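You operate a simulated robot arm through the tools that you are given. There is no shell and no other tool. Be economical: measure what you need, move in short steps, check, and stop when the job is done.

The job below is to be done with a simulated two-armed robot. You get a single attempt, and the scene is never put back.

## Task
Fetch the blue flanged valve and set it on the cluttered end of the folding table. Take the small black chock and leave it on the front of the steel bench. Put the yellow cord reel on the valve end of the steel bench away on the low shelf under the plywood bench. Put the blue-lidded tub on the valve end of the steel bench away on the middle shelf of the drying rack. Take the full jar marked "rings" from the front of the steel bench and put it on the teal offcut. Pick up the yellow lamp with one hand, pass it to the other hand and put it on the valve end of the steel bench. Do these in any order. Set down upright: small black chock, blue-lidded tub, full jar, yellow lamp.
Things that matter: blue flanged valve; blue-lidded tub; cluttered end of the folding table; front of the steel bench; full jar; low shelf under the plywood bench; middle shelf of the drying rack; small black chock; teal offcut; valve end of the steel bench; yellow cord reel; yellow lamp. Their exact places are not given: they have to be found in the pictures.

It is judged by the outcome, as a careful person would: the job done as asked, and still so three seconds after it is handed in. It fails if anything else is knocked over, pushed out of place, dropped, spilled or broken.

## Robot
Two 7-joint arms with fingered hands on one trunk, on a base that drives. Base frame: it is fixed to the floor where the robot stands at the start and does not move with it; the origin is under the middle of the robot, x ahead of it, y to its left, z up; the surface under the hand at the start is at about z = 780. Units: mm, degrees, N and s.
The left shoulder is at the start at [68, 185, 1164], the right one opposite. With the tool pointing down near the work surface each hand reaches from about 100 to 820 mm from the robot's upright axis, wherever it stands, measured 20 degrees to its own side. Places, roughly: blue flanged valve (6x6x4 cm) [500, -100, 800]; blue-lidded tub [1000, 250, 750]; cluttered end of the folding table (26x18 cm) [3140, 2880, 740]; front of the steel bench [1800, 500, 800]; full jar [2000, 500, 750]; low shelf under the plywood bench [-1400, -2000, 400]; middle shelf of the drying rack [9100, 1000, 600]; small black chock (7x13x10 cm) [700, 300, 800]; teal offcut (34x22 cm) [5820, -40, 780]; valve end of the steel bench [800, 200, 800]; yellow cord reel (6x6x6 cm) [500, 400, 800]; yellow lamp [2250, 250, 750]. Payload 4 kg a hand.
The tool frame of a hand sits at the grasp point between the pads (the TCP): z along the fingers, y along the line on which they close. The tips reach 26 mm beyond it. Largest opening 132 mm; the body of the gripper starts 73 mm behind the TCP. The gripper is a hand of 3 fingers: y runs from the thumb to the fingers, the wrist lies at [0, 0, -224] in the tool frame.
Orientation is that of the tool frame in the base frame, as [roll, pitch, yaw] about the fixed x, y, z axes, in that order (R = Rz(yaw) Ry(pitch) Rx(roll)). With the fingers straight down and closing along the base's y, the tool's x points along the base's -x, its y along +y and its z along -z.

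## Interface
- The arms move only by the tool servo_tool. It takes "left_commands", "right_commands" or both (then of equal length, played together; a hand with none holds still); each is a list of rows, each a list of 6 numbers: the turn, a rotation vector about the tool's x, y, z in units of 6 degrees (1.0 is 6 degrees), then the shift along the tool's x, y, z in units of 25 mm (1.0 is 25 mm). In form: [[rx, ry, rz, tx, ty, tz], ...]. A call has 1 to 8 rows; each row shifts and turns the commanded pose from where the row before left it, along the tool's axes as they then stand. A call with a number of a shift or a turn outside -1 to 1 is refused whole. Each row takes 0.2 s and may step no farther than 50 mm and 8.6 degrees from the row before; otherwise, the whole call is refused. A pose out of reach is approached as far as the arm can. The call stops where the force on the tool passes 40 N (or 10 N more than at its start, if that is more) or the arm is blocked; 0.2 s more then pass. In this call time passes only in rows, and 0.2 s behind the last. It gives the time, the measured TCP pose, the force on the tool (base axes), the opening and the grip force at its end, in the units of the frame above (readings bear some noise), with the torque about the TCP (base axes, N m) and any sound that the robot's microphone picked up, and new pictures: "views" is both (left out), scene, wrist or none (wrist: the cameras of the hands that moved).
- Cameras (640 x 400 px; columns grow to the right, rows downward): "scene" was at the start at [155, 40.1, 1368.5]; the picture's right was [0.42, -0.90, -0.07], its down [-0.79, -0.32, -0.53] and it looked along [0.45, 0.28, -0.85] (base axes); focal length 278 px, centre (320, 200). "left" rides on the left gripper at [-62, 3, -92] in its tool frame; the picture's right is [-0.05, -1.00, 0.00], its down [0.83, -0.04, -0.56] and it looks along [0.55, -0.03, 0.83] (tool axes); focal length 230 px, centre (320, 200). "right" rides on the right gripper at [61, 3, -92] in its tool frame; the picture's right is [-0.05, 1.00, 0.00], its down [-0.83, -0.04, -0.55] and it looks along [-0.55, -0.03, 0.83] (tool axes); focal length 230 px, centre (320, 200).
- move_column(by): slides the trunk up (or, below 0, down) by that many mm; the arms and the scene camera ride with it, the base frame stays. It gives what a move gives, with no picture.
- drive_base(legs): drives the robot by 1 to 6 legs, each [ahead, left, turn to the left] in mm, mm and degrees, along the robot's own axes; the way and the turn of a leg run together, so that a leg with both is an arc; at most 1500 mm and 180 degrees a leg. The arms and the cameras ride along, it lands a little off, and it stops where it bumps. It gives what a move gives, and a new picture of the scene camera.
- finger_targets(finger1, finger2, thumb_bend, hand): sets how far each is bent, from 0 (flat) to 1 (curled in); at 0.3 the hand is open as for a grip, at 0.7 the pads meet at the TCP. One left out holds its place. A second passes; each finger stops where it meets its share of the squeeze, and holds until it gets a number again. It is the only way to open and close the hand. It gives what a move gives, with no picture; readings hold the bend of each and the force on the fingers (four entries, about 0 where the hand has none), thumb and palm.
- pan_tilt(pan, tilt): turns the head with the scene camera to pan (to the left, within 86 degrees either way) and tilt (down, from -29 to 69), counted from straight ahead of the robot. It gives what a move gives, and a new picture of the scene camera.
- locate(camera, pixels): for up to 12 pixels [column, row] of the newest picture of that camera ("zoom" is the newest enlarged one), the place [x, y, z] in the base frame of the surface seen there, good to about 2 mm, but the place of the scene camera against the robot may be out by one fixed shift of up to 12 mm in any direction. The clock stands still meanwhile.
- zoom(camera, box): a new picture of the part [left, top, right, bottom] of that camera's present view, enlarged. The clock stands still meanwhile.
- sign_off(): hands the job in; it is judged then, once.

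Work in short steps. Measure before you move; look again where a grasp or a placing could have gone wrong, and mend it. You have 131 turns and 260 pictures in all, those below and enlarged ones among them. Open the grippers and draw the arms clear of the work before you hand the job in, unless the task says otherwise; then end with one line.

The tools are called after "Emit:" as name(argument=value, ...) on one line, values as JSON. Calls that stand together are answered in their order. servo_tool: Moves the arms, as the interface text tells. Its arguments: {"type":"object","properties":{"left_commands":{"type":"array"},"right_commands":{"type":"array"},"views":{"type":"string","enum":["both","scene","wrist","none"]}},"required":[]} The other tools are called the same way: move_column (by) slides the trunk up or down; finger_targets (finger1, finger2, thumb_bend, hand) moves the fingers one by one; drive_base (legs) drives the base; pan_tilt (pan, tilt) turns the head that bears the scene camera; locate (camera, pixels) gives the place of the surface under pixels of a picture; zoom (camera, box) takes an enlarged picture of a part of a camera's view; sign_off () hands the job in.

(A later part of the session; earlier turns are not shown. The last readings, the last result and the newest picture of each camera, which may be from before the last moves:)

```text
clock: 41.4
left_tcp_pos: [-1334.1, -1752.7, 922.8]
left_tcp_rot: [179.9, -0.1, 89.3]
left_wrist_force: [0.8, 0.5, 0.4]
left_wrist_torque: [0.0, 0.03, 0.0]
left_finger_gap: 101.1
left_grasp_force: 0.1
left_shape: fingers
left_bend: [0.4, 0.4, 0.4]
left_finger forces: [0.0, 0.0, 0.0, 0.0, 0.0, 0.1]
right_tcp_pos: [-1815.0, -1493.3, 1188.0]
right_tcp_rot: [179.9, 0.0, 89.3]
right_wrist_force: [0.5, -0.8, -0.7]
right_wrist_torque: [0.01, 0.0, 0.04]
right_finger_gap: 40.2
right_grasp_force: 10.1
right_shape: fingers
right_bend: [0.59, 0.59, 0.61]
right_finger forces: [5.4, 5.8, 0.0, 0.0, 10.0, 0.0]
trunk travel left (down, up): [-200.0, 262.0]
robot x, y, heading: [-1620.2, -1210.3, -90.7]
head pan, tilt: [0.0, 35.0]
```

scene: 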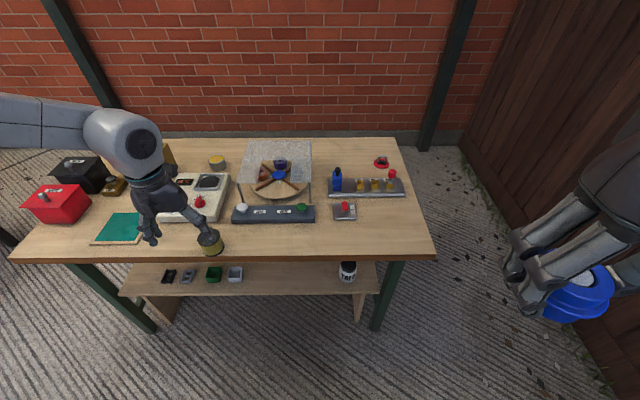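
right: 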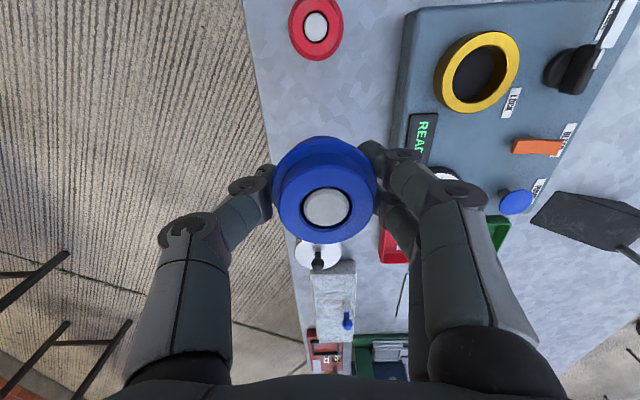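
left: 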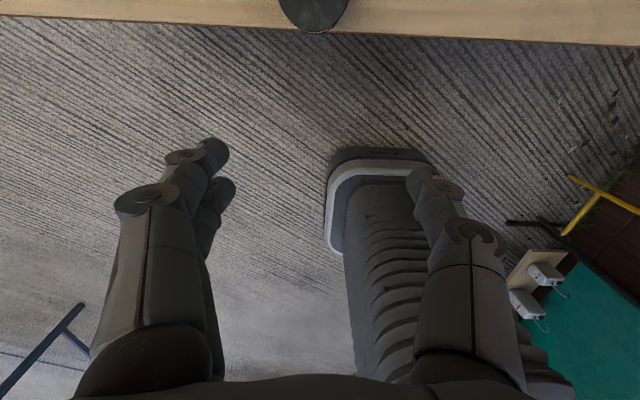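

Reel came down upright at the strip edge (it was released ~15 mm early because of reach; I'll watch that). I check it closely.

Emit:
zoom(camera="scene", box=[150, 200, 270, 275])

Emit:
locate(camera="scene", pixels=[[210, 235], [212, 250], [224, 244], [201, 244]])

Emit:
servo_tool(left_commands=[[0, -1, 0, 0, 0, 0], [0, -1, 0, 0, 0, 0], [0, -1, 0, 0, 0, 0], [0, -1, 0, 0, 0, 0], [0, -1, 0, 0, 0, 0], [0, -1, 0, 0, 0, 0], [0, -1, 0, 0, 0, 0], [0, -1, 0, 0, 0, 0]], views="wrist")

```text
5.33 times, centred on (210, 238) of scene
```

zoom: 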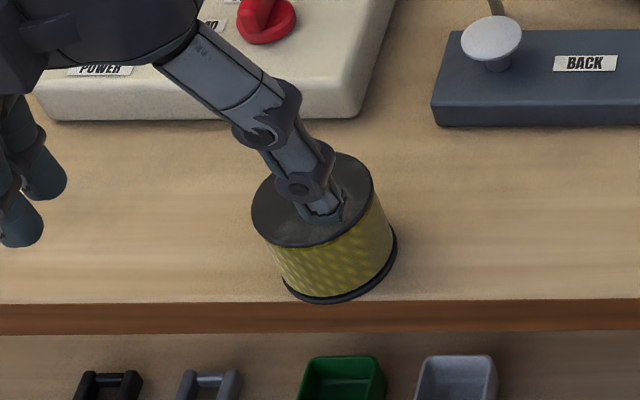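

```text
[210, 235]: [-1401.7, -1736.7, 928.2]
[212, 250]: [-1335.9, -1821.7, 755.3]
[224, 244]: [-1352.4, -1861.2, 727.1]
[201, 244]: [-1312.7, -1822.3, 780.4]
```

```text
clock: 43.2
left_tcp_pos: [-1333.8, -1754.1, 921.7]
left_tcp_rot: [-179.8, 48.1, 89.4]
left_wrist_force: [0.5, -0.2, 0.5]
left_wrist_torque: [-0.02, -0.02, -0.04]
left_finger_gap: 100.7
left_grasp_force: 0.2
left_shape: fingers
left_bend: [0.4, 0.4, 0.4]
left_finger forces: [0.0, 0.0, 0.0, 0.0, 0.0, 0.1]
right_tcp_pos: [-1814.7, -1493.5, 1188.0]
right_tcp_rot: [180.0, 0.0, 89.3]
right_wrist_force: [0.3, 0.0, -0.8]
right_wrist_torque: [0.0, -0.02, 0.05]
right_finger_gap: 40.6
right_grasp_force: 10.1
right_shape: fingers
right_bend: [0.59, 0.59, 0.61]
right_finger forces: [5.5, 5.8, 0.0, 0.0, 10.0, 0.1]
trunk travel left (down, up): [-200.0, 262.0]
robot x, y, heading: [-1618.9, -1214.0, -90.6]
head pan, tilt: [0.0, 35.0]
```

left: 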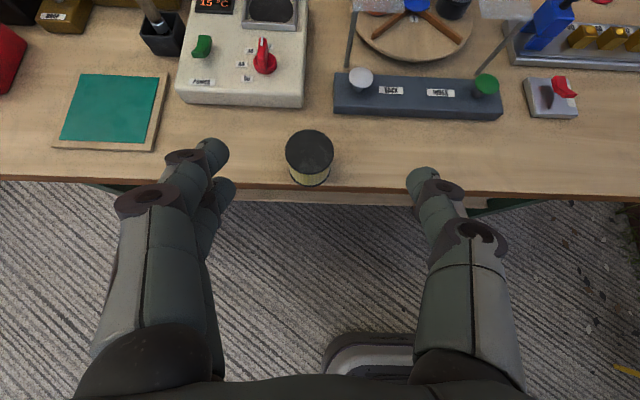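

Reel stands at (310,150) in the left view. I measure its top and continue to 66° tilt afterwards.

Emit:
locate(camera="left", pixels=[[310, 150], [288, 150], [331, 150], [310, 132], [310, 167], [310, 178], [250, 180]])

Emit:
servo_tool(left_commands=[[0, -1, 0, 0, 0, 0], [0, -1, 0, 0, 0, 0], [0, -1, 0, 0, 0, 0]], views="none")

Emit:
move_column(by=-60)

```text
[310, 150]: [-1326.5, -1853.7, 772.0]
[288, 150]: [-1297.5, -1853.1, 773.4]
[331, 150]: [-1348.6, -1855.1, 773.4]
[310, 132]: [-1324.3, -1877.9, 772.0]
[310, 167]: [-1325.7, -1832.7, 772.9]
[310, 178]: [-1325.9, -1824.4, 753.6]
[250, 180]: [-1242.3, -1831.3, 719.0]
```

```text
clock: 44.0
left_tcp_pos: [-1334.5, -1755.2, 923.1]
left_tcp_rot: [180.0, 60.1, 89.4]
left_wrist_force: [-0.1, 0.3, 0.3]
left_wrist_torque: [0.0, 0.01, 0.01]
left_finger_gap: 101.0
left_grasp_force: 0.1
left_shape: fingers
left_bend: [0.4, 0.4, 0.4]
left_finger forces: [0.1, 0.0, 0.0, 0.0, 0.0, 0.0]
left hand out of reach, approached as far as the arm can: row 3
right_tcp_pos: [-1814.1, -1494.2, 1187.1]
right_tcp_rot: [-180.0, 0.0, 89.3]
right_wrist_force: [-0.4, 0.3, -0.5]
right_wrist_torque: [0.01, 0.0, 0.01]
right_finger_gap: 40.4
right_grasp_force: 10.6
right_shape: fingers
right_bend: [0.59, 0.59, 0.61]
right_finger forces: [5.5, 5.8, 0.0, 0.0, 10.1, 0.0]
trunk travel left (down, up): [-200.0, 262.0]
robot x, y, heading: [-1624.2, -1213.8, -90.7]
head pan, tilt: [0.0, 35.0]
```

```text
clock: 45.0
left_tcp_pos: [-1334.1, -1755.2, 863.2]
left_tcp_rot: [179.9, 60.1, 89.3]
left_wrist_force: [-0.3, 0.1, 0.3]
left_wrist_torque: [0.01, -0.04, 0.0]
left_finger_gap: 101.0
left_grasp_force: 0.2
left_shape: fingers
left_bend: [0.4, 0.4, 0.4]
left_finger forces: [0.1, 0.1, 0.1, 0.0, 0.1, 0.0]
right_tcp_pos: [-1814.8, -1492.8, 1127.8]
right_tcp_rot: [180.0, 0.0, 89.4]
right_wrist_force: [-0.3, -0.5, -0.6]
right_wrist_torque: [0.01, -0.02, 0.0]
right_finger_gap: 40.6
right_grasp_force: 10.4
right_shape: fingers
right_bend: [0.59, 0.59, 0.61]
right_finger forces: [5.4, 5.9, 0.0, 0.1, 10.0, 0.1]
trunk travel left (down, up): [-140.0, 322.0]
robot x, y, heading: [-1618.8, -1213.9, -90.6]
head pan, tilt: [0.0, 35.0]
```

Reel centre (−1325,−1855), 719–773. I lower the tilted hand to z≈753 in front of the edge.

Emit:
servo_tool(left_commands=[[0, 0, 0, 0.77, 0.09, 0.444], [0, 0, 0, 0.77, 0.09, 0.444], [0, 0, 0, 0.77, 0.09, 0.444], [0, 0, 0, 0.77, 0.09, 0.444], [0, 0, 0, 0.77, 0, 0.444]], views="wrist")

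```text
clock: 46.2
left_tcp_pos: [-1333.4, -1754.9, 851.6]
left_tcp_rot: [-179.9, 60.1, 89.3]
left_wrist_force: [0.1, 0.0, 0.3]
left_wrist_torque: [-0.03, -0.03, 0.01]
left_finger_gap: 101.3
left_grasp_force: 0.1
left_shape: fingers
left_bend: [0.4, 0.4, 0.4]
left_finger forces: [0.1, 0.0, 0.0, 0.1, 0.0, 0.0]
left hand out of reach, approached as far as the arm can: row 1, 2, 3, 4, 5
right_tcp_pos: [-1814.0, -1493.0, 1128.3]
right_tcp_rot: [180.0, 0.0, 89.3]
right_wrist_force: [0.0, -0.3, -1.2]
right_wrist_torque: [0.0, 0.0, -0.04]
right_finger_gap: 40.3
right_grasp_force: 11.3
right_shape: fingers
right_bend: [0.59, 0.59, 0.61]
right_finger forces: [5.3, 5.8, 0.0, 0.0, 9.9, 0.1]
trunk travel left (down, up): [-140.0, 322.0]
robot x, y, heading: [-1622.1, -1210.3, -90.9]
head pan, tilt: [0.0, 35.0]
```

left: 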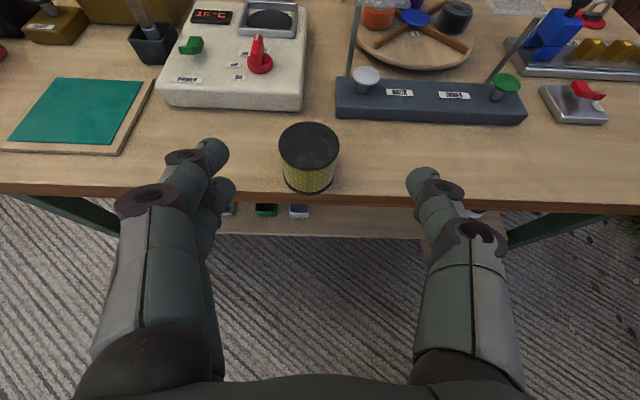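

The wrist is folded too tightly; standing farther back with a lower trunk straightens the arm. I back off 130 mm and lower the trunk.

Emit:
drive_base(legs=[[-140, 0, 0.8]])

Emit:
move_column(by=-135)

Emit:
servo_tool(left_commands=[[0, 0, 0, -0.6, 0.06, 0.1], [0, 0, 0, -0.6, 0.06, 0.1], [0, 0, 0, -0.5, 0.06, 0.866], [0, 0, 0, -0.5, 0, 0.866], [0, 0, 0, -0.5, 0, 0.866]], views="wrist")

```text
clock: 47.5
left_tcp_pos: [-1323.7, -1609.7, 850.6]
left_tcp_rot: [180.0, 60.0, 90.3]
left_wrist_force: [-0.1, 0.3, 0.3]
left_wrist_torque: [0.01, 0.0, 0.0]
left_finger_gap: 101.0
left_grasp_force: 0.0
left_shape: fingers
left_bend: [0.4, 0.4, 0.4]
left_finger forces: [0.0, 0.1, 0.0, 0.1, 0.0, 0.1]
right_tcp_pos: [-1809.8, -1355.3, 1126.9]
right_tcp_rot: [-180.0, 0.0, 90.3]
right_wrist_force: [0.2, 0.9, -0.6]
right_wrist_torque: [-0.05, -0.01, 0.0]
right_finger_gap: 40.8
right_grasp_force: 10.5
right_shape: fingers
right_bend: [0.59, 0.59, 0.61]
right_finger forces: [5.5, 5.9, 0.0, 0.1, 10.0, 0.0]
trunk travel left (down, up): [-140.0, 322.0]
robot x, y, heading: [-1620.0, -1075.0, -89.6]
head pan, tilt: [0.0, 35.0]
```

scene: 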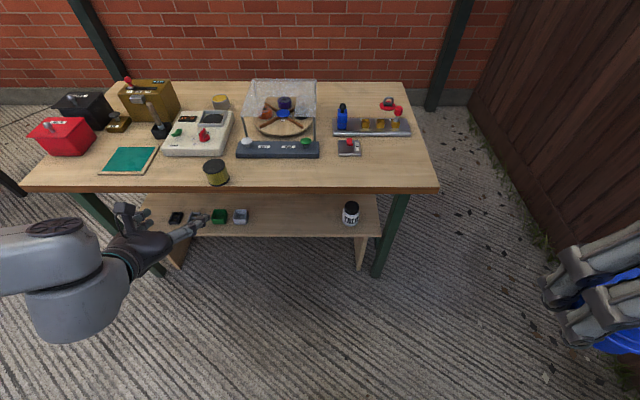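

```text
clock: 49.1
left_tcp_pos: [-1324.2, -1610.0, 579.3]
left_tcp_rot: [180.0, 46.1, 90.3]
left_wrist_force: [0.9, -0.2, 1.2]
left_wrist_torque: [0.01, -0.03, -0.01]
left_finger_gap: 101.1
left_grasp_force: 0.0
left_shape: fingers
left_bend: [0.4, 0.4, 0.4]
left_finger forces: [0.1, 0.0, 0.0, 0.0, 0.0, 0.0]
right_tcp_pos: [-1808.3, -1365.3, 984.1]
right_tcp_rot: [180.0, -1.5, 90.2]
right_wrist_force: [-0.4, -7.6, -3.2]
right_wrist_torque: [-0.21, 0.08, -0.17]
right_finger_gap: 40.4
right_grasp_force: 14.3
right_shape: fingers
right_bend: [0.59, 0.59, 0.61]
right_finger forces: [11.6, 5.9, 0.1, 0.1, 10.1, 0.0]
trunk travel left (down, up): [-5.0, 457.0]
robot x, y, heading: [-1619.4, -1072.5, -89.4]
head pan, tilt: [0.0, 35.0]
```

```text
clock: 50.3
left_tcp_pos: [-1318.6, -1709.6, 579.5]
left_tcp_rot: [180.0, 46.0, 90.3]
left_wrist_force: [-0.6, -0.6, 0.0]
left_wrist_torque: [0.01, -0.02, 0.0]
left_finger_gap: 101.0
left_grasp_force: 0.2
left_shape: fingers
left_bend: [0.4, 0.4, 0.4]
left_finger forces: [0.0, 0.0, 0.1, 0.0, 0.1, 0.1]
right_tcp_pos: [-1810.2, -1367.0, 984.2]
right_tcp_rot: [179.9, -1.8, 90.4]
right_wrist_force: [0.4, -8.0, -2.4]
right_wrist_torque: [-0.22, 0.05, -0.22]
right_finger_gap: 40.2
right_grasp_force: 8.1
right_shape: fingers
right_bend: [0.59, 0.59, 0.61]
right_finger forces: [0.0, 5.8, 0.0, 0.0, 10.1, 0.0]
trunk travel left (down, up): [-5.0, 457.0]
robot x, y, heading: [-1616.2, -1072.2, -89.9]
head pan, tilt: [0.0, 35.0]
```

left: 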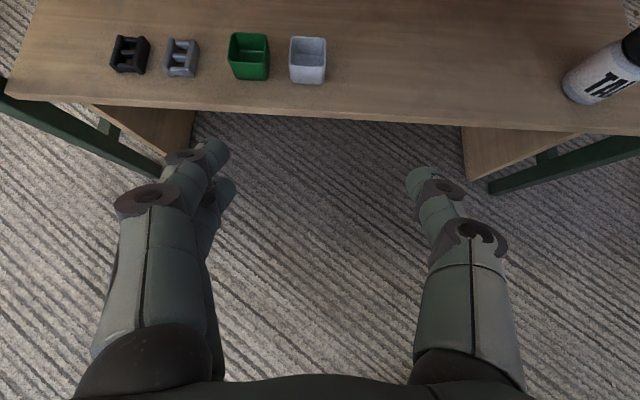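

The right hand shows an 8 N contact and has drifted; I look at it while nudging it forward and up.

Emit:
servo_tool(right_commands=[[0, 0, 0, -0.5, 0, -0.5], [0, 0, 0, -0.5, 0, -0.5], [0, 0, 0, -0.5, 0, -0.5], [0, 0, 0, -0.5, 0, -0.5]], views="wrist")

Emit:
pan_tilt(pan=-20, tilt=55)

```text
clock: 51.3
left_tcp_pos: [-1317.0, -1707.5, 580.3]
left_tcp_rot: [180.0, 46.2, 90.3]
left_wrist_force: [-0.3, -0.6, -0.4]
left_wrist_torque: [-0.01, 0.02, -0.04]
left_finger_gap: 101.1
left_grasp_force: 0.1
left_shape: fingers
left_bend: [0.4, 0.4, 0.4]
left_finger forces: [0.0, 0.1, 0.0, 0.1, 0.1, 0.0]
right_tcp_pos: [-1809.8, -1418.3, 1033.5]
right_tcp_rot: [179.9, -1.6, 90.3]
right_wrist_force: [0.7, 0.5, -0.4]
right_wrist_torque: [0.01, 0.03, 0.0]
right_finger_gap: 40.3
right_grasp_force: 10.2
right_shape: fingers
right_bend: [0.59, 0.59, 0.61]
right_finger forces: [5.4, 5.8, 0.1, 0.0, 10.1, 0.0]
trunk travel left (down, up): [-5.0, 457.0]
robot x, y, heading: [-1618.8, -1075.9, -89.5]
head pan, tilt: [0.0, 35.0]
```

right: 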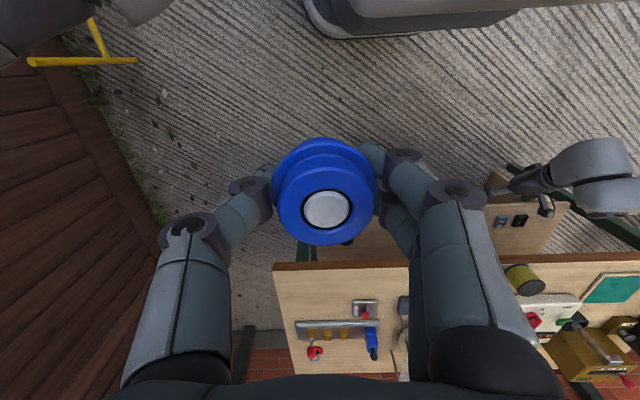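

```text
clock: 52.2
left_tcp_pos: [-1318.9, -1707.2, 579.6]
left_tcp_rot: [-180.0, 46.2, 90.2]
left_wrist_force: [-0.3, 0.0, 0.1]
left_wrist_torque: [0.0, 0.0, 0.01]
left_finger_gap: 101.0
left_grasp_force: 0.0
left_shape: fingers
left_bend: [0.4, 0.4, 0.4]
left_finger forces: [0.0, 0.0, 0.0, 0.1, 0.0, 0.1]
right_tcp_pos: [-1810.3, -1418.5, 1031.9]
right_tcp_rot: [180.0, -1.7, 90.3]
right_wrist_force: [0.0, -0.4, -1.3]
right_wrist_torque: [0.01, -0.01, 0.02]
right_finger_gap: 40.5
right_grasp_force: 10.6
right_shape: fingers
right_bend: [0.59, 0.59, 0.61]
right_finger forces: [5.4, 5.9, 0.0, 0.0, 10.0, 0.0]
trunk travel left (down, up): [-5.0, 457.0]
robot x, y, heading: [-1622.3, -1075.2, -89.4]
head pan, tilt: [-20.0, 55.0]
```

scene: 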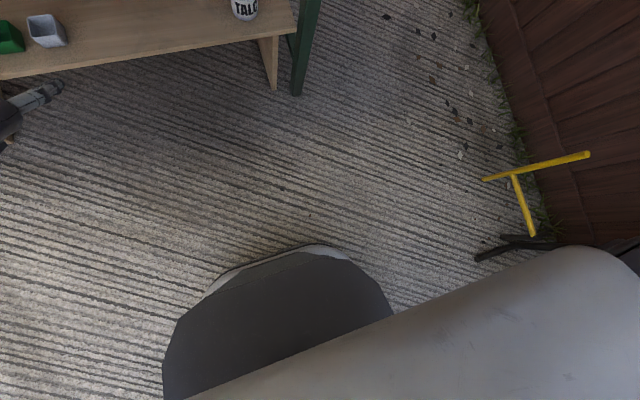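

Contact cleared, valve still held. I turn the left hand to 58° and raise it to z≈753 in front of the bench edge.

Emit:
servo_tool(left_commands=[[0, -1, 0, 0, 0, 0], [0, -1, 0, 0, 0, 0], [0, 0, 0, -0.98, 0, -0.61], [0, 0, 0, -0.98, 0, -0.61], [0, 0, 0, -0.98, 0, -0.61], [0, 0, 0, -0.98, 0, -0.61], [0, 0, 0, -0.98, 0, -0.61], [0, 0, 0, -0.98, 0, -0.61]], views="wrist")

```text
clock: 54.0
left_tcp_pos: [-1311.5, -1724.6, 790.2]
left_tcp_rot: [179.9, 58.1, 90.1]
left_wrist_force: [0.0, -0.5, 0.6]
left_wrist_torque: [0.03, -0.03, 0.0]
left_finger_gap: 100.9
left_grasp_force: 0.0
left_shape: fingers
left_bend: [0.4, 0.4, 0.4]
left_finger forces: [0.0, 0.1, 0.0, 0.0, 0.0, 0.0]
left hand out of reach, approached as far as the arm can: row 1, 2
right_tcp_pos: [-1809.7, -1417.5, 1033.1]
right_tcp_rot: [180.0, -1.7, 90.3]
right_wrist_force: [-0.1, -0.5, -0.3]
right_wrist_torque: [0.0, 0.0, -0.01]
right_finger_gap: 40.3
right_grasp_force: 10.4
right_shape: fingers
right_bend: [0.59, 0.59, 0.61]
right_finger forces: [5.6, 5.8, 0.0, 0.0, 10.0, 0.0]
trunk travel left (down, up): [-5.0, 457.0]
robot x, y, heading: [-1618.8, -1074.0, -89.6]
head pan, tilt: [-20.0, 55.0]
```

left: 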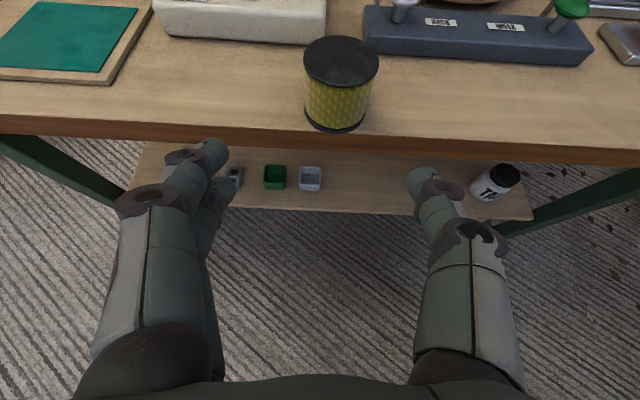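

Reel at (340,85) in the left view. I go down 38 mm and then forward 130 mm to straddle it.

Emit:
servo_tool(left_commands=[[0, 0, 0, 0.64, -0.29, 0.4], [0, 0, 0, 0.64, -0.29, 0.4], [0, 0, 0, -0.55, 0, 0.88], [0, 0, 0, -0.55, 0, 0.88], [0, 0, 0, -0.55, 0, 0.88]], views="wrist")

```text
clock: 55.2
left_tcp_pos: [-1325.8, -1803.7, 750.4]
left_tcp_rot: [-180.0, 58.0, 90.3]
left_wrist_force: [-0.6, 0.0, 0.0]
left_wrist_torque: [0.0, 0.0, -0.01]
left_finger_gap: 101.1
left_grasp_force: 0.0
left_shape: fingers
left_bend: [0.4, 0.4, 0.4]
left_finger forces: [0.1, 0.1, 0.0, 0.0, 0.1, 0.1]
right_tcp_pos: [-1809.9, -1419.0, 1031.8]
right_tcp_rot: [-180.0, -1.8, 90.3]
right_wrist_force: [0.3, -0.2, -0.4]
right_wrist_torque: [0.0, 0.01, -0.01]
right_finger_gap: 40.2
right_grasp_force: 10.8
right_shape: fingers
right_bend: [0.59, 0.59, 0.61]
right_finger forces: [5.5, 5.7, 0.1, 0.0, 10.1, 0.0]
trunk travel left (down, up): [-5.0, 457.0]
robot x, y, heading: [-1620.0, -1074.7, -89.8]
head pan, tilt: [-20.0, 55.0]
```

left: 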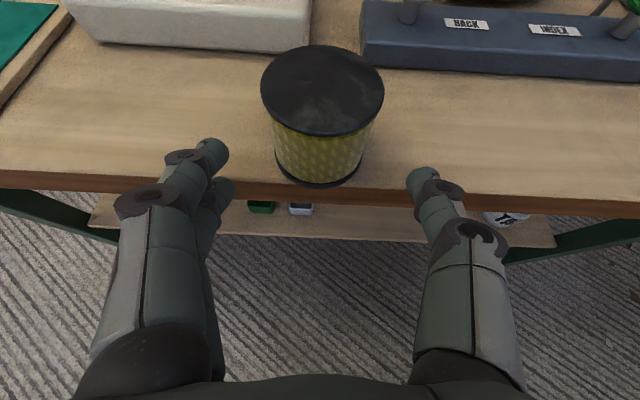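

I advance the last 51 mm at z≈755 and close on the reel.

Emit:
servo_tool(left_commands=[[0, 0, 0, -0.62, 0, 0.81], [0, 0, 0, -0.62, 0, 0.81]], views="wrist")

Emit:
finger_targets(hand="left", finger1=0.65, finger2=0.65, thumb_bend=0.65)

Emit:
servo_tool(left_commands=[[0, 0, 0, -0.85, 0, -0.53], [0, 0, 0, -0.85, 0, -0.53]], views="wrist")

```text
clock: 55.8
left_tcp_pos: [-1325.9, -1855.5, 757.2]
left_tcp_rot: [-180.0, 58.1, 90.3]
left_wrist_force: [-0.2, -0.3, 0.5]
left_wrist_torque: [-0.01, -0.02, 0.01]
left_finger_gap: 101.0
left_grasp_force: 0.0
left_shape: fingers
left_bend: [0.4, 0.4, 0.4]
left_finger forces: [0.0, 0.1, 0.1, 0.1, 0.0, 0.0]
right_tcp_pos: [-1809.2, -1418.6, 1032.4]
right_tcp_rot: [180.0, -1.7, 90.2]
right_wrist_force: [0.3, -0.2, 0.0]
right_wrist_torque: [-0.02, -0.02, -0.01]
right_finger_gap: 40.3
right_grasp_force: 10.5
right_shape: fingers
right_bend: [0.59, 0.59, 0.61]
right_finger forces: [5.4, 5.8, 0.0, 0.1, 10.0, 0.1]
trunk travel left (down, up): [-5.0, 457.0]
robot x, y, heading: [-1621.3, -1073.7, -89.8]
head pan, tilt: [-20.0, 55.0]
```

left: 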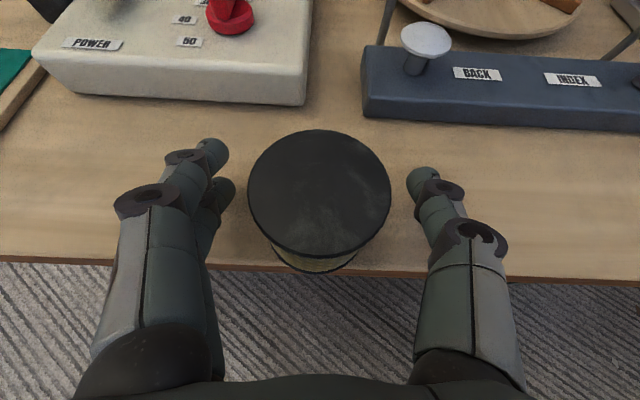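

```text
clock: 56.8
left_tcp_pos: [-1325.6, -1853.8, 757.7]
left_tcp_rot: [180.0, 58.1, 90.2]
left_wrist_force: [-1.2, 0.3, 0.6]
left_wrist_torque: [0.02, 0.0, -0.01]
left_finger_gap: 42.1
left_grasp_force: 13.9
left_shape: fingers
left_bend: [0.59, 0.55, 0.61]
left_finger forces: [5.6, 8.0, 0.0, 0.0, 13.8, 0.0]
right_tcp_pos: [-1808.9, -1417.9, 1032.2]
right_tcp_rot: [180.0, -1.7, 90.2]
right_wrist_force: [0.1, 0.4, -1.0]
right_wrist_torque: [-0.03, 0.0, 0.0]
right_finger_gap: 40.4
right_grasp_force: 10.6
right_shape: fingers
right_bend: [0.59, 0.59, 0.61]
right_finger forces: [5.6, 5.8, 0.0, 0.1, 10.0, 0.0]
trunk travel left (down, up): [-5.0, 457.0]
robot x, y, heading: [-1622.5, -1072.6, -89.7]
head pan, tilt: [-20.0, 55.0]
```

```text
clock: 57.4
left_tcp_pos: [-1325.2, -1853.5, 807.4]
left_tcp_rot: [179.9, 58.1, 90.3]
left_wrist_force: [0.3, 0.6, -2.0]
left_wrist_torque: [0.04, 0.01, 0.02]
left_finger_gap: 42.5
left_grasp_force: 13.9
left_shape: fingers
left_bend: [0.59, 0.55, 0.61]
left_finger forces: [5.5, 8.1, 0.0, 0.0, 13.5, 0.1]
right_tcp_pos: [-1809.7, -1418.2, 1031.7]
right_tcp_rot: [-180.0, -1.6, 90.3]
right_wrist_force: [0.1, 0.3, -0.6]
right_wrist_torque: [0.04, 0.01, 0.01]
right_finger_gap: 40.4
right_grasp_force: 10.8
right_shape: fingers
right_bend: [0.59, 0.59, 0.61]
right_finger forces: [5.5, 5.8, 0.0, 0.0, 10.0, 0.1]
trunk travel left (down, up): [-5.0, 457.0]
robot x, y, heading: [-1619.7, -1075.3, -89.6]
head pan, tilt: [-20.0, 55.0]
```

left: 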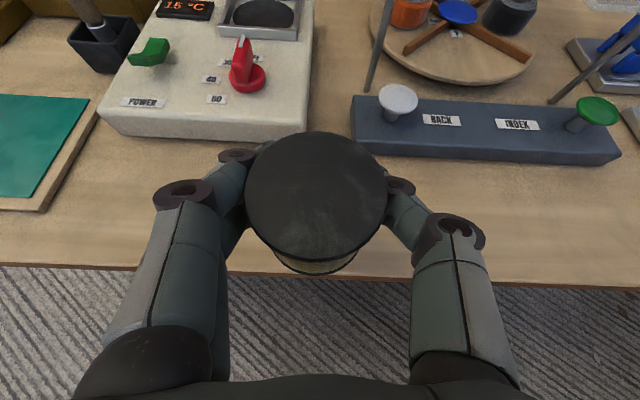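

Reel is held sideways. I back out 90 mm, then go down in front of the bench while sliding to x≈−1500.

Emit:
servo_tool(left_commands=[[0, 0, 0, 0.48, 0, -0.76], [0, 0, 0, 0.48, 0, -0.76], [0, 0, 0, 0.48, 0, -0.76], [0, 0, 0, 0.48, 0, -0.76], [0, 0, 0, 0, -1, 0], [0, 0, 0, 0.5, -1, 0.31], [0, 0, 0, 0.93, -1, 0.58], [0, 0, 0, 0.93, -1, 0.58]], views="none")

Emit:
servo_tool(left_commands=[[0, 0, 0, 0.93, -1, 0.58], [0, 0, 0, 0.93, -1, 0.58], [0, 0, 0, 0.93, -1, 0.58], [0, 0, 0, 0.93, 0, 0.58], [0, 0, 0, 0.93, 0, 0.58], [0, 0, 0, 0.93, 0, 0.58]], views="both")

```text
clock: 59.2
left_tcp_pos: [-1427.9, -1762.8, 736.8]
left_tcp_rot: [-180.0, 58.0, 90.3]
left_wrist_force: [-0.7, -0.5, -1.3]
left_wrist_torque: [0.03, 0.03, 0.03]
left_finger_gap: 42.3
left_grasp_force: 13.5
left_shape: fingers
left_bend: [0.59, 0.55, 0.61]
left_finger forces: [5.4, 7.5, 0.1, 0.0, 13.2, 0.1]
right_tcp_pos: [-1810.4, -1419.5, 1033.9]
right_tcp_rot: [180.0, -1.8, 90.3]
right_wrist_force: [-0.6, -0.2, -1.0]
right_wrist_torque: [-0.01, -0.02, 0.0]
right_finger_gap: 40.6
right_grasp_force: 10.1
right_shape: fingers
right_bend: [0.59, 0.59, 0.61]
right_finger forces: [5.4, 5.8, 0.0, 0.0, 10.0, 0.0]
trunk travel left (down, up): [-5.0, 457.0]
robot x, y, heading: [-1621.6, -1074.1, -89.8]
head pan, tilt: [-20.0, 55.0]
```

```text
clock: 60.6
left_tcp_pos: [-1500.8, -1764.6, 571.9]
left_tcp_rot: [-180.0, 57.9, 90.3]
left_wrist_force: [0.1, 0.6, -1.9]
left_wrist_torque: [-0.05, 0.0, 0.01]
left_finger_gap: 42.0
left_grasp_force: 13.0
left_shape: fingers
left_bend: [0.59, 0.55, 0.61]
left_finger forces: [5.3, 7.6, 0.0, 0.0, 12.8, 0.0]
right_tcp_pos: [-1809.1, -1418.5, 1033.3]
right_tcp_rot: [-180.0, -1.8, 90.3]
right_wrist_force: [1.0, 0.9, -0.9]
right_wrist_torque: [-0.01, -0.01, -0.01]
right_finger_gap: 40.4
right_grasp_force: 10.2
right_shape: fingers
right_bend: [0.59, 0.59, 0.61]
right_finger forces: [5.4, 5.8, 0.1, 0.0, 9.9, 0.0]
trunk travel left (down, up): [-5.0, 457.0]
robot x, y, heading: [-1616.0, -1072.8, -89.6]
head pan, tilt: [-20.0, 55.0]
```

scene: 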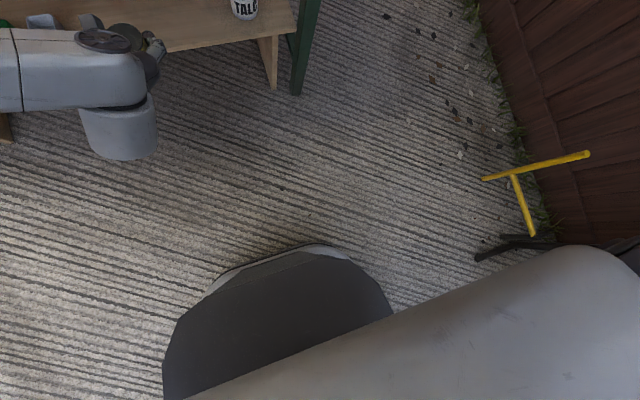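
left: 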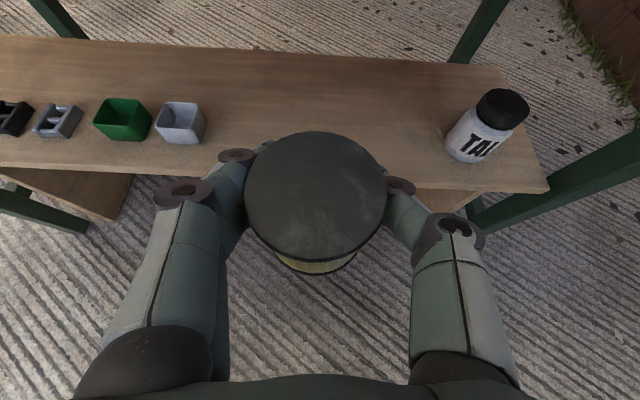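

Good. I measure the shelf in the left view, before lowering more.

Emit:
locate(camera="left", pixels=[[300, 100], [400, 110], [230, 140], [420, 175], [320, 60], [190, 140], [460, 150]])

Emit:
servo_tool(left_commands=[[0, 0, 0, 0.93, -0.3, 0.58], [0, 0, 0, 0.93, -0.3, 0.58], [0, 0, 0, 0.93, 0, 0.58]], views="none")

```text
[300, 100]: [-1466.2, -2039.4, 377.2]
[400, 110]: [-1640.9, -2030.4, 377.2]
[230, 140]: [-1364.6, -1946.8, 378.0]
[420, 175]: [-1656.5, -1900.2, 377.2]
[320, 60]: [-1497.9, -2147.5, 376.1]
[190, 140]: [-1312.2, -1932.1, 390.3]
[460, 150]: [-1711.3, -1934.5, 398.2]
```

```text
clock: 61.4
left_tcp_pos: [-1494.3, -1778.9, 555.7]
left_tcp_rot: [179.7, 57.2, 90.3]
left_wrist_force: [0.6, 0.1, -1.4]
left_wrist_torque: [0.02, 0.0, -0.02]
left_finger_gap: 41.9
left_grasp_force: 13.3
left_shape: fingers
left_bend: [0.59, 0.55, 0.61]
left_finger forces: [5.3, 7.6, 0.1, 0.1, 13.0, 0.0]
left hand out of reach, approached as far as the arm can: row 1, 2, 3
right_tcp_pos: [-1809.4, -1418.1, 1033.5]
right_tcp_rot: [180.0, -1.6, 90.3]
right_wrist_force: [0.0, 0.5, -0.7]
right_wrist_torque: [0.01, 0.03, -0.02]
right_finger_gap: 40.3
right_grasp_force: 10.4
right_shape: fingers
right_bend: [0.59, 0.59, 0.61]
right_finger forces: [5.4, 5.7, 0.0, 0.0, 9.9, 0.0]
trunk travel left (down, up): [-5.0, 457.0]
robot x, y, heading: [-1616.8, -1077.7, -89.8]
head pan, tilt: [-20.0, 55.0]
```

Wrist limit reached again: I'll straighten the arm by backing the base 115 mm and reaching out, and later insert by driving.

Emit:
drive_base(legs=[[-115, 0, 0]])

Emit:
servo_tool(left_commands=[[0, 0, 0, -0.59, 0, 0.93], [0, 0, 0, -0.59, 0, 0.93], [0, 0, 0, -0.59, 0, 0.93], [0, 0, 0, -0.59, 0, 0.93], [0, 0, 0, 0.91, 0, 0.58], [0, 0, 0, 0.91, 0, 0.58], [0, 0, 0, 0.91, 0, 0.58], [0, 0, 0, 0.91, 0, 0.58]], views="wrist")

```text
clock: 62.6
left_tcp_pos: [-1494.1, -1664.1, 557.5]
left_tcp_rot: [179.8, 57.2, 90.2]
left_wrist_force: [-0.1, -0.7, -1.7]
left_wrist_torque: [-0.02, 0.01, 0.02]
left_finger_gap: 42.3
left_grasp_force: 12.5
left_shape: fingers
left_bend: [0.59, 0.55, 0.61]
left_finger forces: [5.3, 7.7, 0.0, 0.0, 12.9, 0.0]
right_tcp_pos: [-1811.3, -1303.9, 1032.3]
right_tcp_rot: [-180.0, -1.7, 90.3]
right_wrist_force: [0.6, 0.8, -0.3]
right_wrist_torque: [-0.04, -0.03, 0.01]
right_finger_gap: 40.4
right_grasp_force: 10.8
right_shape: fingers
right_bend: [0.59, 0.59, 0.61]
right_finger forces: [5.4, 5.7, 0.0, 0.0, 9.9, 0.0]
trunk travel left (down, up): [-5.0, 457.0]
robot x, y, heading: [-1621.5, -960.2, -89.6]
head pan, tilt: [-20.0, 55.0]
```

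scene: 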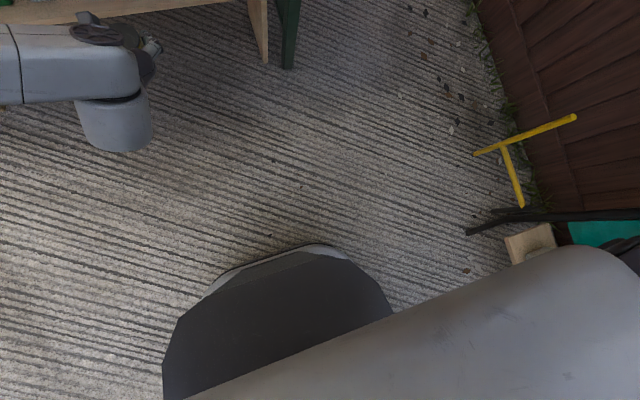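

```text
clock: 64.4
left_tcp_pos: [-1449.9, -1766.8, 509.6]
left_tcp_rot: [179.5, 55.8, 90.3]
left_wrist_force: [0.6, -0.8, -1.1]
left_wrist_torque: [0.03, -0.04, 0.0]
left_finger_gap: 41.9
left_grasp_force: 13.1
left_shape: fingers
left_bend: [0.59, 0.55, 0.61]
left_finger forces: [5.3, 7.6, 0.1, 0.0, 12.9, 0.0]
left hand out of reach, approached as far as the arm can: row 4, 5, 6, 7, 8
right_tcp_pos: [-1809.7, -1305.3, 1032.7]
right_tcp_rot: [180.0, -1.7, 90.3]
right_wrist_force: [0.2, 0.0, 0.0]
right_wrist_torque: [0.01, 0.01, 0.0]
right_finger_gap: 40.1
right_grasp_force: 10.8
right_shape: fingers
right_bend: [0.59, 0.59, 0.61]
right_finger forces: [5.5, 5.7, 0.0, 0.0, 9.9, 0.0]
trunk travel left (down, up): [-5.0, 457.0]
robot x, y, heading: [-1619.9, -962.6, -89.8]
head pan, tilt: [-20.0, 55.0]
```

left: 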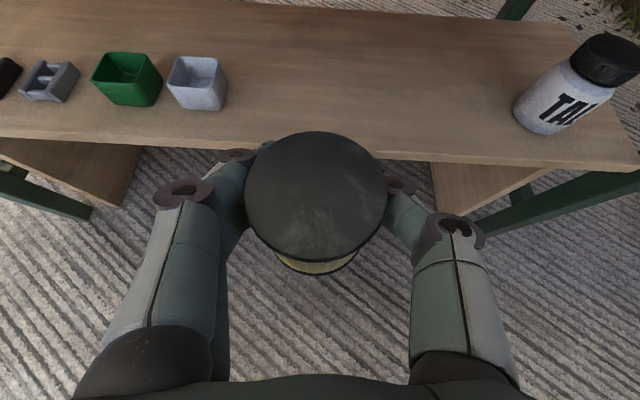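

The arm needs a gentler tilt; about 45° is acceptable (reel tips 12°, will settle upright). I rotate 12° back and descend.

Emit:
servo_tool(left_commands=[[0, 1, 0, 0, 0, 0], [0, 1, 0, 0, 0, 0], [0, 0, 0, 0.7, 0, 0.7], [0, 0, 0, 0.7, 0, 0.7]], views="wrist")

```text
clock: 65.4
left_tcp_pos: [-1434.3, -1754.1, 472.1]
left_tcp_rot: [179.9, 45.0, 90.3]
left_wrist_force: [0.7, -0.1, -1.0]
left_wrist_torque: [-0.01, -0.01, 0.03]
left_finger_gap: 42.0
left_grasp_force: 12.4
left_shape: fingers
left_bend: [0.59, 0.55, 0.61]
left_finger forces: [5.3, 7.6, 0.1, 0.1, 12.8, 0.0]
left hand out of reach, approached as far as the arm can: row 3, 4
right_tcp_pos: [-1809.7, -1304.3, 1033.3]
right_tcp_rot: [-180.0, -1.7, 90.3]
right_wrist_force: [-0.2, -0.2, -0.4]
right_wrist_torque: [0.0, -0.02, 0.01]
right_finger_gap: 40.6
right_grasp_force: 10.8
right_shape: fingers
right_bend: [0.59, 0.59, 0.61]
right_finger forces: [5.4, 5.8, 0.0, 0.1, 9.9, 0.0]
trunk travel left (down, up): [-5.0, 457.0]
robot x, y, heading: [-1618.5, -959.4, -89.7]
head pan, tilt: [-20.0, 55.0]
```

left: 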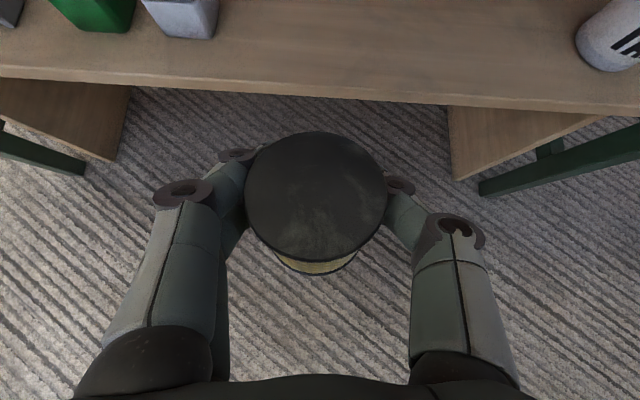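

Now it is full stretch that limits. I pull the hand 65 mm closer while going down 55 mm.

Emit:
servo_tool(left_commands=[[0, 0, 0, 0.6, 0, -0.6], [0, 0, 0, 0.85, -0.2, 0], [0, 0, 0, 0.85, -0.2, 0], [0, 0, 0, 0.85, -0.2, 0.05], [0, 0, 0, 0.4, 0, 0.4]], views="wrist")

```text
clock: 66.6
left_tcp_pos: [-1433.2, -1680.3, 429.7]
left_tcp_rot: [179.9, 45.1, 90.3]
left_wrist_force: [-0.3, 0.3, -1.8]
left_wrist_torque: [-0.02, -0.02, -0.02]
left_finger_gap: 42.1
left_grasp_force: 12.5
left_shape: fingers
left_bend: [0.59, 0.55, 0.61]
left_finger forces: [5.3, 7.5, 0.0, 0.1, 12.8, 0.1]
left hand out of reach, approached as far as the arm can: row 3, 4, 5
right_tcp_pos: [-1809.9, -1304.0, 1033.6]
right_tcp_rot: [180.0, -1.7, 90.3]
right_wrist_force: [0.6, 1.0, -1.0]
right_wrist_torque: [0.03, 0.02, -0.01]
right_finger_gap: 40.6
right_grasp_force: 10.7
right_shape: fingers
right_bend: [0.59, 0.59, 0.61]
right_finger forces: [5.4, 5.8, 0.0, 0.0, 9.9, 0.0]
trunk travel left (down, up): [-5.0, 457.0]
robot x, y, heading: [-1623.3, -960.5, -89.6]
head pan, tilt: [-20.0, 55.0]
```

left: 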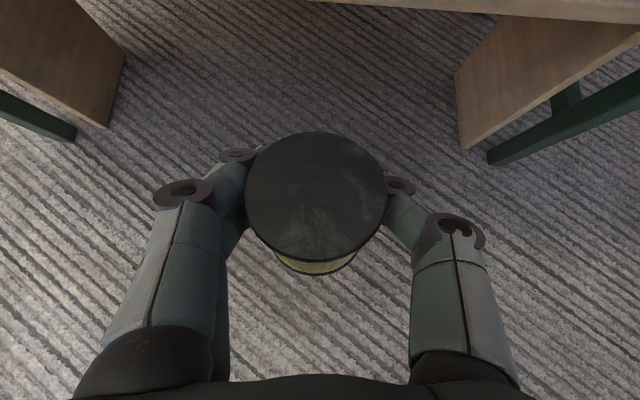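

Reel bottom is now ~9 mm above shelf level. I insert by driving 200 mm ahead and 40 mm right, then check.

Emit:
drive_base(legs=[[0, -40, 0], [195, 0, 0]])

Emit:
servo_tool(left_commands=[[0, 0, 0, 0, 0, 0]], views="wrist")

Emit:
pan_tilt(pan=15, tilt=55)

```text
clock: 68.6
left_tcp_pos: [-1473.2, -1877.1, 430.2]
left_tcp_rot: [179.9, 45.0, 90.3]
left_wrist_force: [0.4, -0.1, -1.3]
left_wrist_torque: [0.0, 0.04, 0.0]
left_finger_gap: 42.0
left_grasp_force: 12.8
left_shape: fingers
left_bend: [0.59, 0.55, 0.61]
left_finger forces: [5.3, 7.4, 0.0, 0.1, 12.8, 0.0]
right_tcp_pos: [-1848.8, -1501.3, 1032.6]
right_tcp_rot: [180.0, -1.8, 90.3]
right_wrist_force: [-0.5, -0.9, -0.5]
right_wrist_torque: [0.02, 0.0, -0.02]
right_finger_gap: 40.4
right_grasp_force: 10.7
right_shape: fingers
right_bend: [0.59, 0.59, 0.61]
right_finger forces: [5.5, 5.8, 0.0, 0.0, 10.0, 0.1]
trunk travel left (down, up): [-5.0, 457.0]
robot x, y, heading: [-1660.2, -1155.8, -89.6]
head pan, tilt: [-20.0, 55.0]
```

scene: 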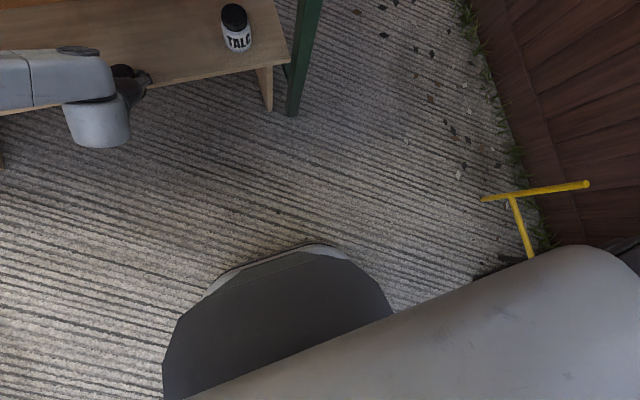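

```text
clock: 69.0
left_tcp_pos: [-1473.7, -1877.2, 431.6]
left_tcp_rot: [180.0, 45.1, 90.3]
left_wrist_force: [0.4, 0.1, -0.5]
left_wrist_torque: [0.01, -0.01, 0.02]
left_finger_gap: 42.0
left_grasp_force: 12.8
left_shape: fingers
left_bend: [0.59, 0.55, 0.61]
left_finger forces: [5.3, 7.5, 0.0, 0.0, 12.8, 0.1]
right_tcp_pos: [-1849.2, -1501.0, 1033.7]
right_tcp_rot: [-179.9, -1.7, 90.1]
right_wrist_force: [-0.6, 0.6, -0.2]
right_wrist_torque: [-0.01, -0.04, -0.01]
right_finger_gap: 40.4
right_grasp_force: 10.8
right_shape: fingers
right_bend: [0.59, 0.59, 0.61]
right_finger forces: [5.4, 5.8, 0.0, 0.0, 10.0, 0.0]
trunk travel left (down, up): [-5.0, 457.0]
robot x, y, heading: [-1656.8, -1154.4, -89.6]
head pan, tilt: [-20.0, 55.0]
```

left: 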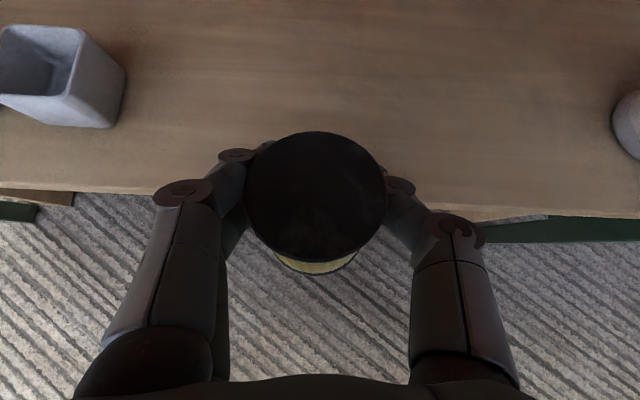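

```text
clock: 70.0
left_tcp_pos: [-1473.2, -1877.0, 430.8]
left_tcp_rot: [179.9, 45.1, 90.3]
left_wrist_force: [-0.4, 0.0, -1.6]
left_wrist_torque: [0.0, 0.03, -0.02]
left_finger_gap: 42.1
left_grasp_force: 12.9
left_shape: fingers
left_bend: [0.59, 0.55, 0.61]
left_finger forces: [5.3, 7.5, 0.1, 0.0, 12.9, 0.0]
right_tcp_pos: [-1848.4, -1500.4, 1032.8]
right_tcp_rot: [180.0, -1.6, 90.2]
right_wrist_force: [-0.2, -0.6, -1.4]
right_wrist_torque: [-0.01, 0.02, 0.02]
right_finger_gap: 40.2
right_grasp_force: 10.6
right_shape: fingers
right_bend: [0.59, 0.59, 0.61]
right_finger forces: [5.4, 5.8, 0.0, 0.0, 10.0, 0.1]
trunk travel left (down, up): [-5.0, 457.0]
robot x, y, heading: [-1658.6, -1153.1, -89.7]
head pan, tilt: [15.0, 55.0]
```

scene: 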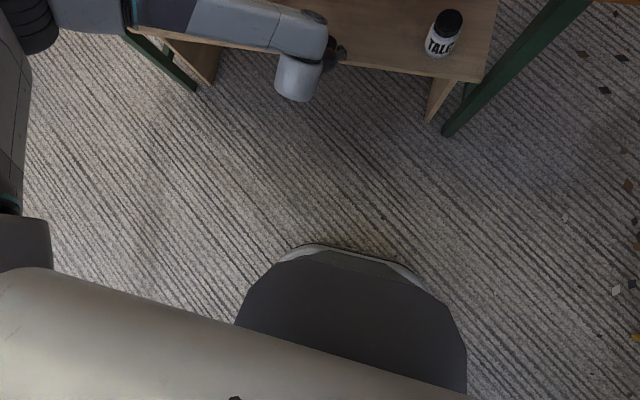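

The forearm runs alongside the bench front; I measure its points relative to the bench edge (y=−1833) before going further.

Emit:
locate(camera="scene", pixels=[[60, 15], [140, 15], [200, 15], [260, 30], [310, 30], [200, 35], [300, 75], [135, 35], [590, 2], [325, 18]])

Emit:
pan_tilt(pan=30, tilt=30)

```text
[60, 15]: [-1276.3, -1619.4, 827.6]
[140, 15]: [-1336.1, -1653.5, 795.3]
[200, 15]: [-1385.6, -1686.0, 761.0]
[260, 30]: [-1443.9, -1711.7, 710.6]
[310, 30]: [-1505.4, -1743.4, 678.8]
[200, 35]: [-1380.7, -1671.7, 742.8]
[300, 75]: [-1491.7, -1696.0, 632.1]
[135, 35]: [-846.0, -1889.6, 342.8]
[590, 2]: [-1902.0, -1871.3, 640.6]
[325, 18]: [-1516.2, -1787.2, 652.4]
```

```text
clock: 70.9
left_tcp_pos: [-1472.9, -1877.7, 430.7]
left_tcp_rot: [179.9, 44.9, 90.2]
left_wrist_force: [0.0, 0.3, -1.2]
left_wrist_torque: [-0.02, 0.02, -0.01]
left_finger_gap: 41.9
left_grasp_force: 12.9
left_shape: fingers
left_bend: [0.59, 0.55, 0.61]
left_finger forces: [5.3, 7.6, 0.1, 0.0, 12.9, 0.0]
right_tcp_pos: [-1848.9, -1500.2, 1033.3]
right_tcp_rot: [180.0, -1.8, 90.2]
right_wrist_force: [-0.1, -0.7, -0.5]
right_wrist_torque: [0.01, 0.01, -0.02]
right_finger_gap: 40.2
right_grasp_force: 10.9
right_shape: fingers
right_bend: [0.59, 0.59, 0.61]
right_finger forces: [5.5, 5.8, 0.0, 0.0, 10.0, 0.0]
trunk travel left (down, up): [-5.0, 457.0]
robot x, y, heading: [-1658.6, -1155.3, -89.9]
head pan, tilt: [30.0, 30.0]
```

scene: 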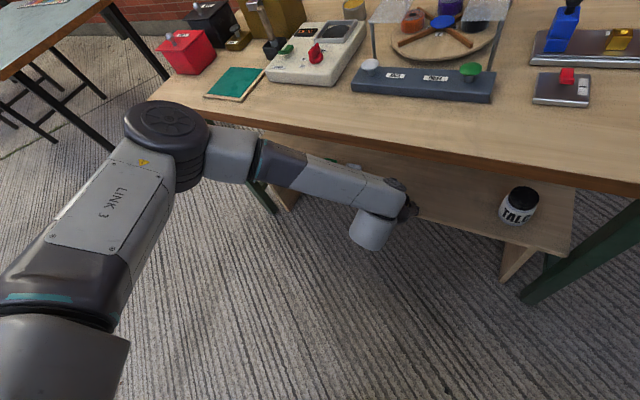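

After 55 mm more, the closest wrist part would be at y≈−1842, z≈645, still below the board (≈690) and short of the rail (−1877). I go 52 mm in.

Emit:
drive_base(legs=[[52, 0, 0]])

Emit:
servo_tool(left_commands=[[0, 0, 0, 0.12, 0, 0.12]], views="wrist")

```text
clock: 72.0
left_tcp_pos: [-1473.0, -1925.7, 427.3]
left_tcp_rot: [179.8, 44.4, 89.9]
left_wrist_force: [0.8, 0.5, -1.1]
left_wrist_torque: [-0.01, 0.0, 0.0]
left_finger_gap: 42.0
left_grasp_force: 13.0
left_shape: fingers
left_bend: [0.59, 0.55, 0.61]
left_finger forces: [5.4, 7.5, 0.1, 0.0, 12.7, 0.1]
right_tcp_pos: [-1848.4, -1556.0, 1032.7]
right_tcp_rot: [-180.0, -1.9, 90.3]
right_wrist_force: [0.1, -0.6, 0.0]
right_wrist_torque: [0.02, -0.02, -0.01]
right_finger_gap: 40.6
right_grasp_force: 10.9
right_shape: fingers
right_bend: [0.59, 0.59, 0.61]
right_finger forces: [5.5, 5.8, 0.0, 0.0, 10.1, 0.0]
trunk travel left (down, up): [-5.0, 457.0]
robot x, y, heading: [-1659.8, -1209.5, -89.6]
head pan, tilt: [30.0, 30.0]
stopped in leg 1: the robot was blocked; the commanded pose is now the measured one
```

scene: 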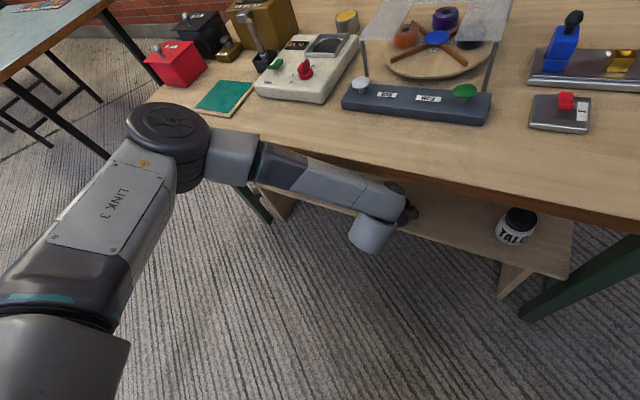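

```text
clock: 72.5
left_tcp_pos: [-1473.1, -1925.3, 426.0]
left_tcp_rot: [179.8, 44.4, 89.8]
left_wrist_force: [0.1, -0.6, -1.9]
left_wrist_torque: [-0.02, -0.02, 0.0]
left_finger_gap: 42.2
left_grasp_force: 12.6
left_shape: fingers
left_bend: [0.59, 0.55, 0.61]
left_finger forces: [5.3, 7.5, 0.1, 0.0, 12.7, 0.0]
left hand out of reach, approached as far as the arm can: row 1
right_tcp_pos: [-1847.5, -1556.3, 1032.2]
right_tcp_rot: [-179.9, -1.8, 90.3]
right_wrist_force: [-0.1, 0.2, -1.3]
right_wrist_torque: [0.02, 0.01, 0.0]
right_finger_gap: 40.3
right_grasp_force: 10.3
right_shape: fingers
right_bend: [0.59, 0.59, 0.61]
right_finger forces: [5.5, 5.9, 0.0, 0.0, 9.9, 0.0]
trunk travel left (down, up): [-5.0, 457.0]
robot x, y, heading: [-1659.7, -1213.5, -89.8]
head pan, tilt: [30.0, 30.0]
```

left: 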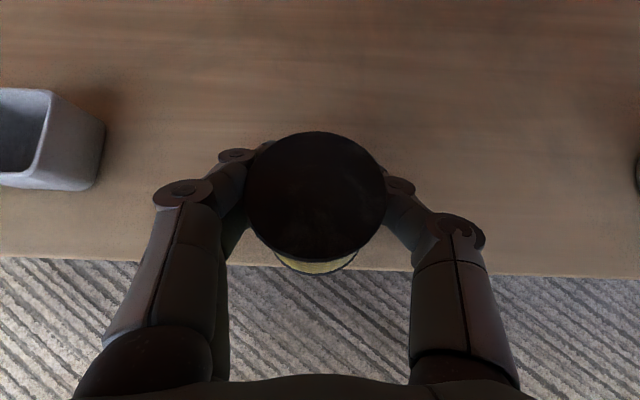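

Contact at the wrist with the bench edge stopped it gently. I measure the shelf edge against the reel here.

Emit:
locate(camera="left", pixels=[[220, 258], [400, 268], [150, 220], [500, 220], [316, 200], [316, 135], [316, 265]])

```text
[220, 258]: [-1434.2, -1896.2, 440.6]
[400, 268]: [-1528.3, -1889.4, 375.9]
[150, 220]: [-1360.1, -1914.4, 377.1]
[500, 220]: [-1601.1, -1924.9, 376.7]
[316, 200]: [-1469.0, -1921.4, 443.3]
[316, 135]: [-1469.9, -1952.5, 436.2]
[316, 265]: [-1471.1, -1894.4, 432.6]
```

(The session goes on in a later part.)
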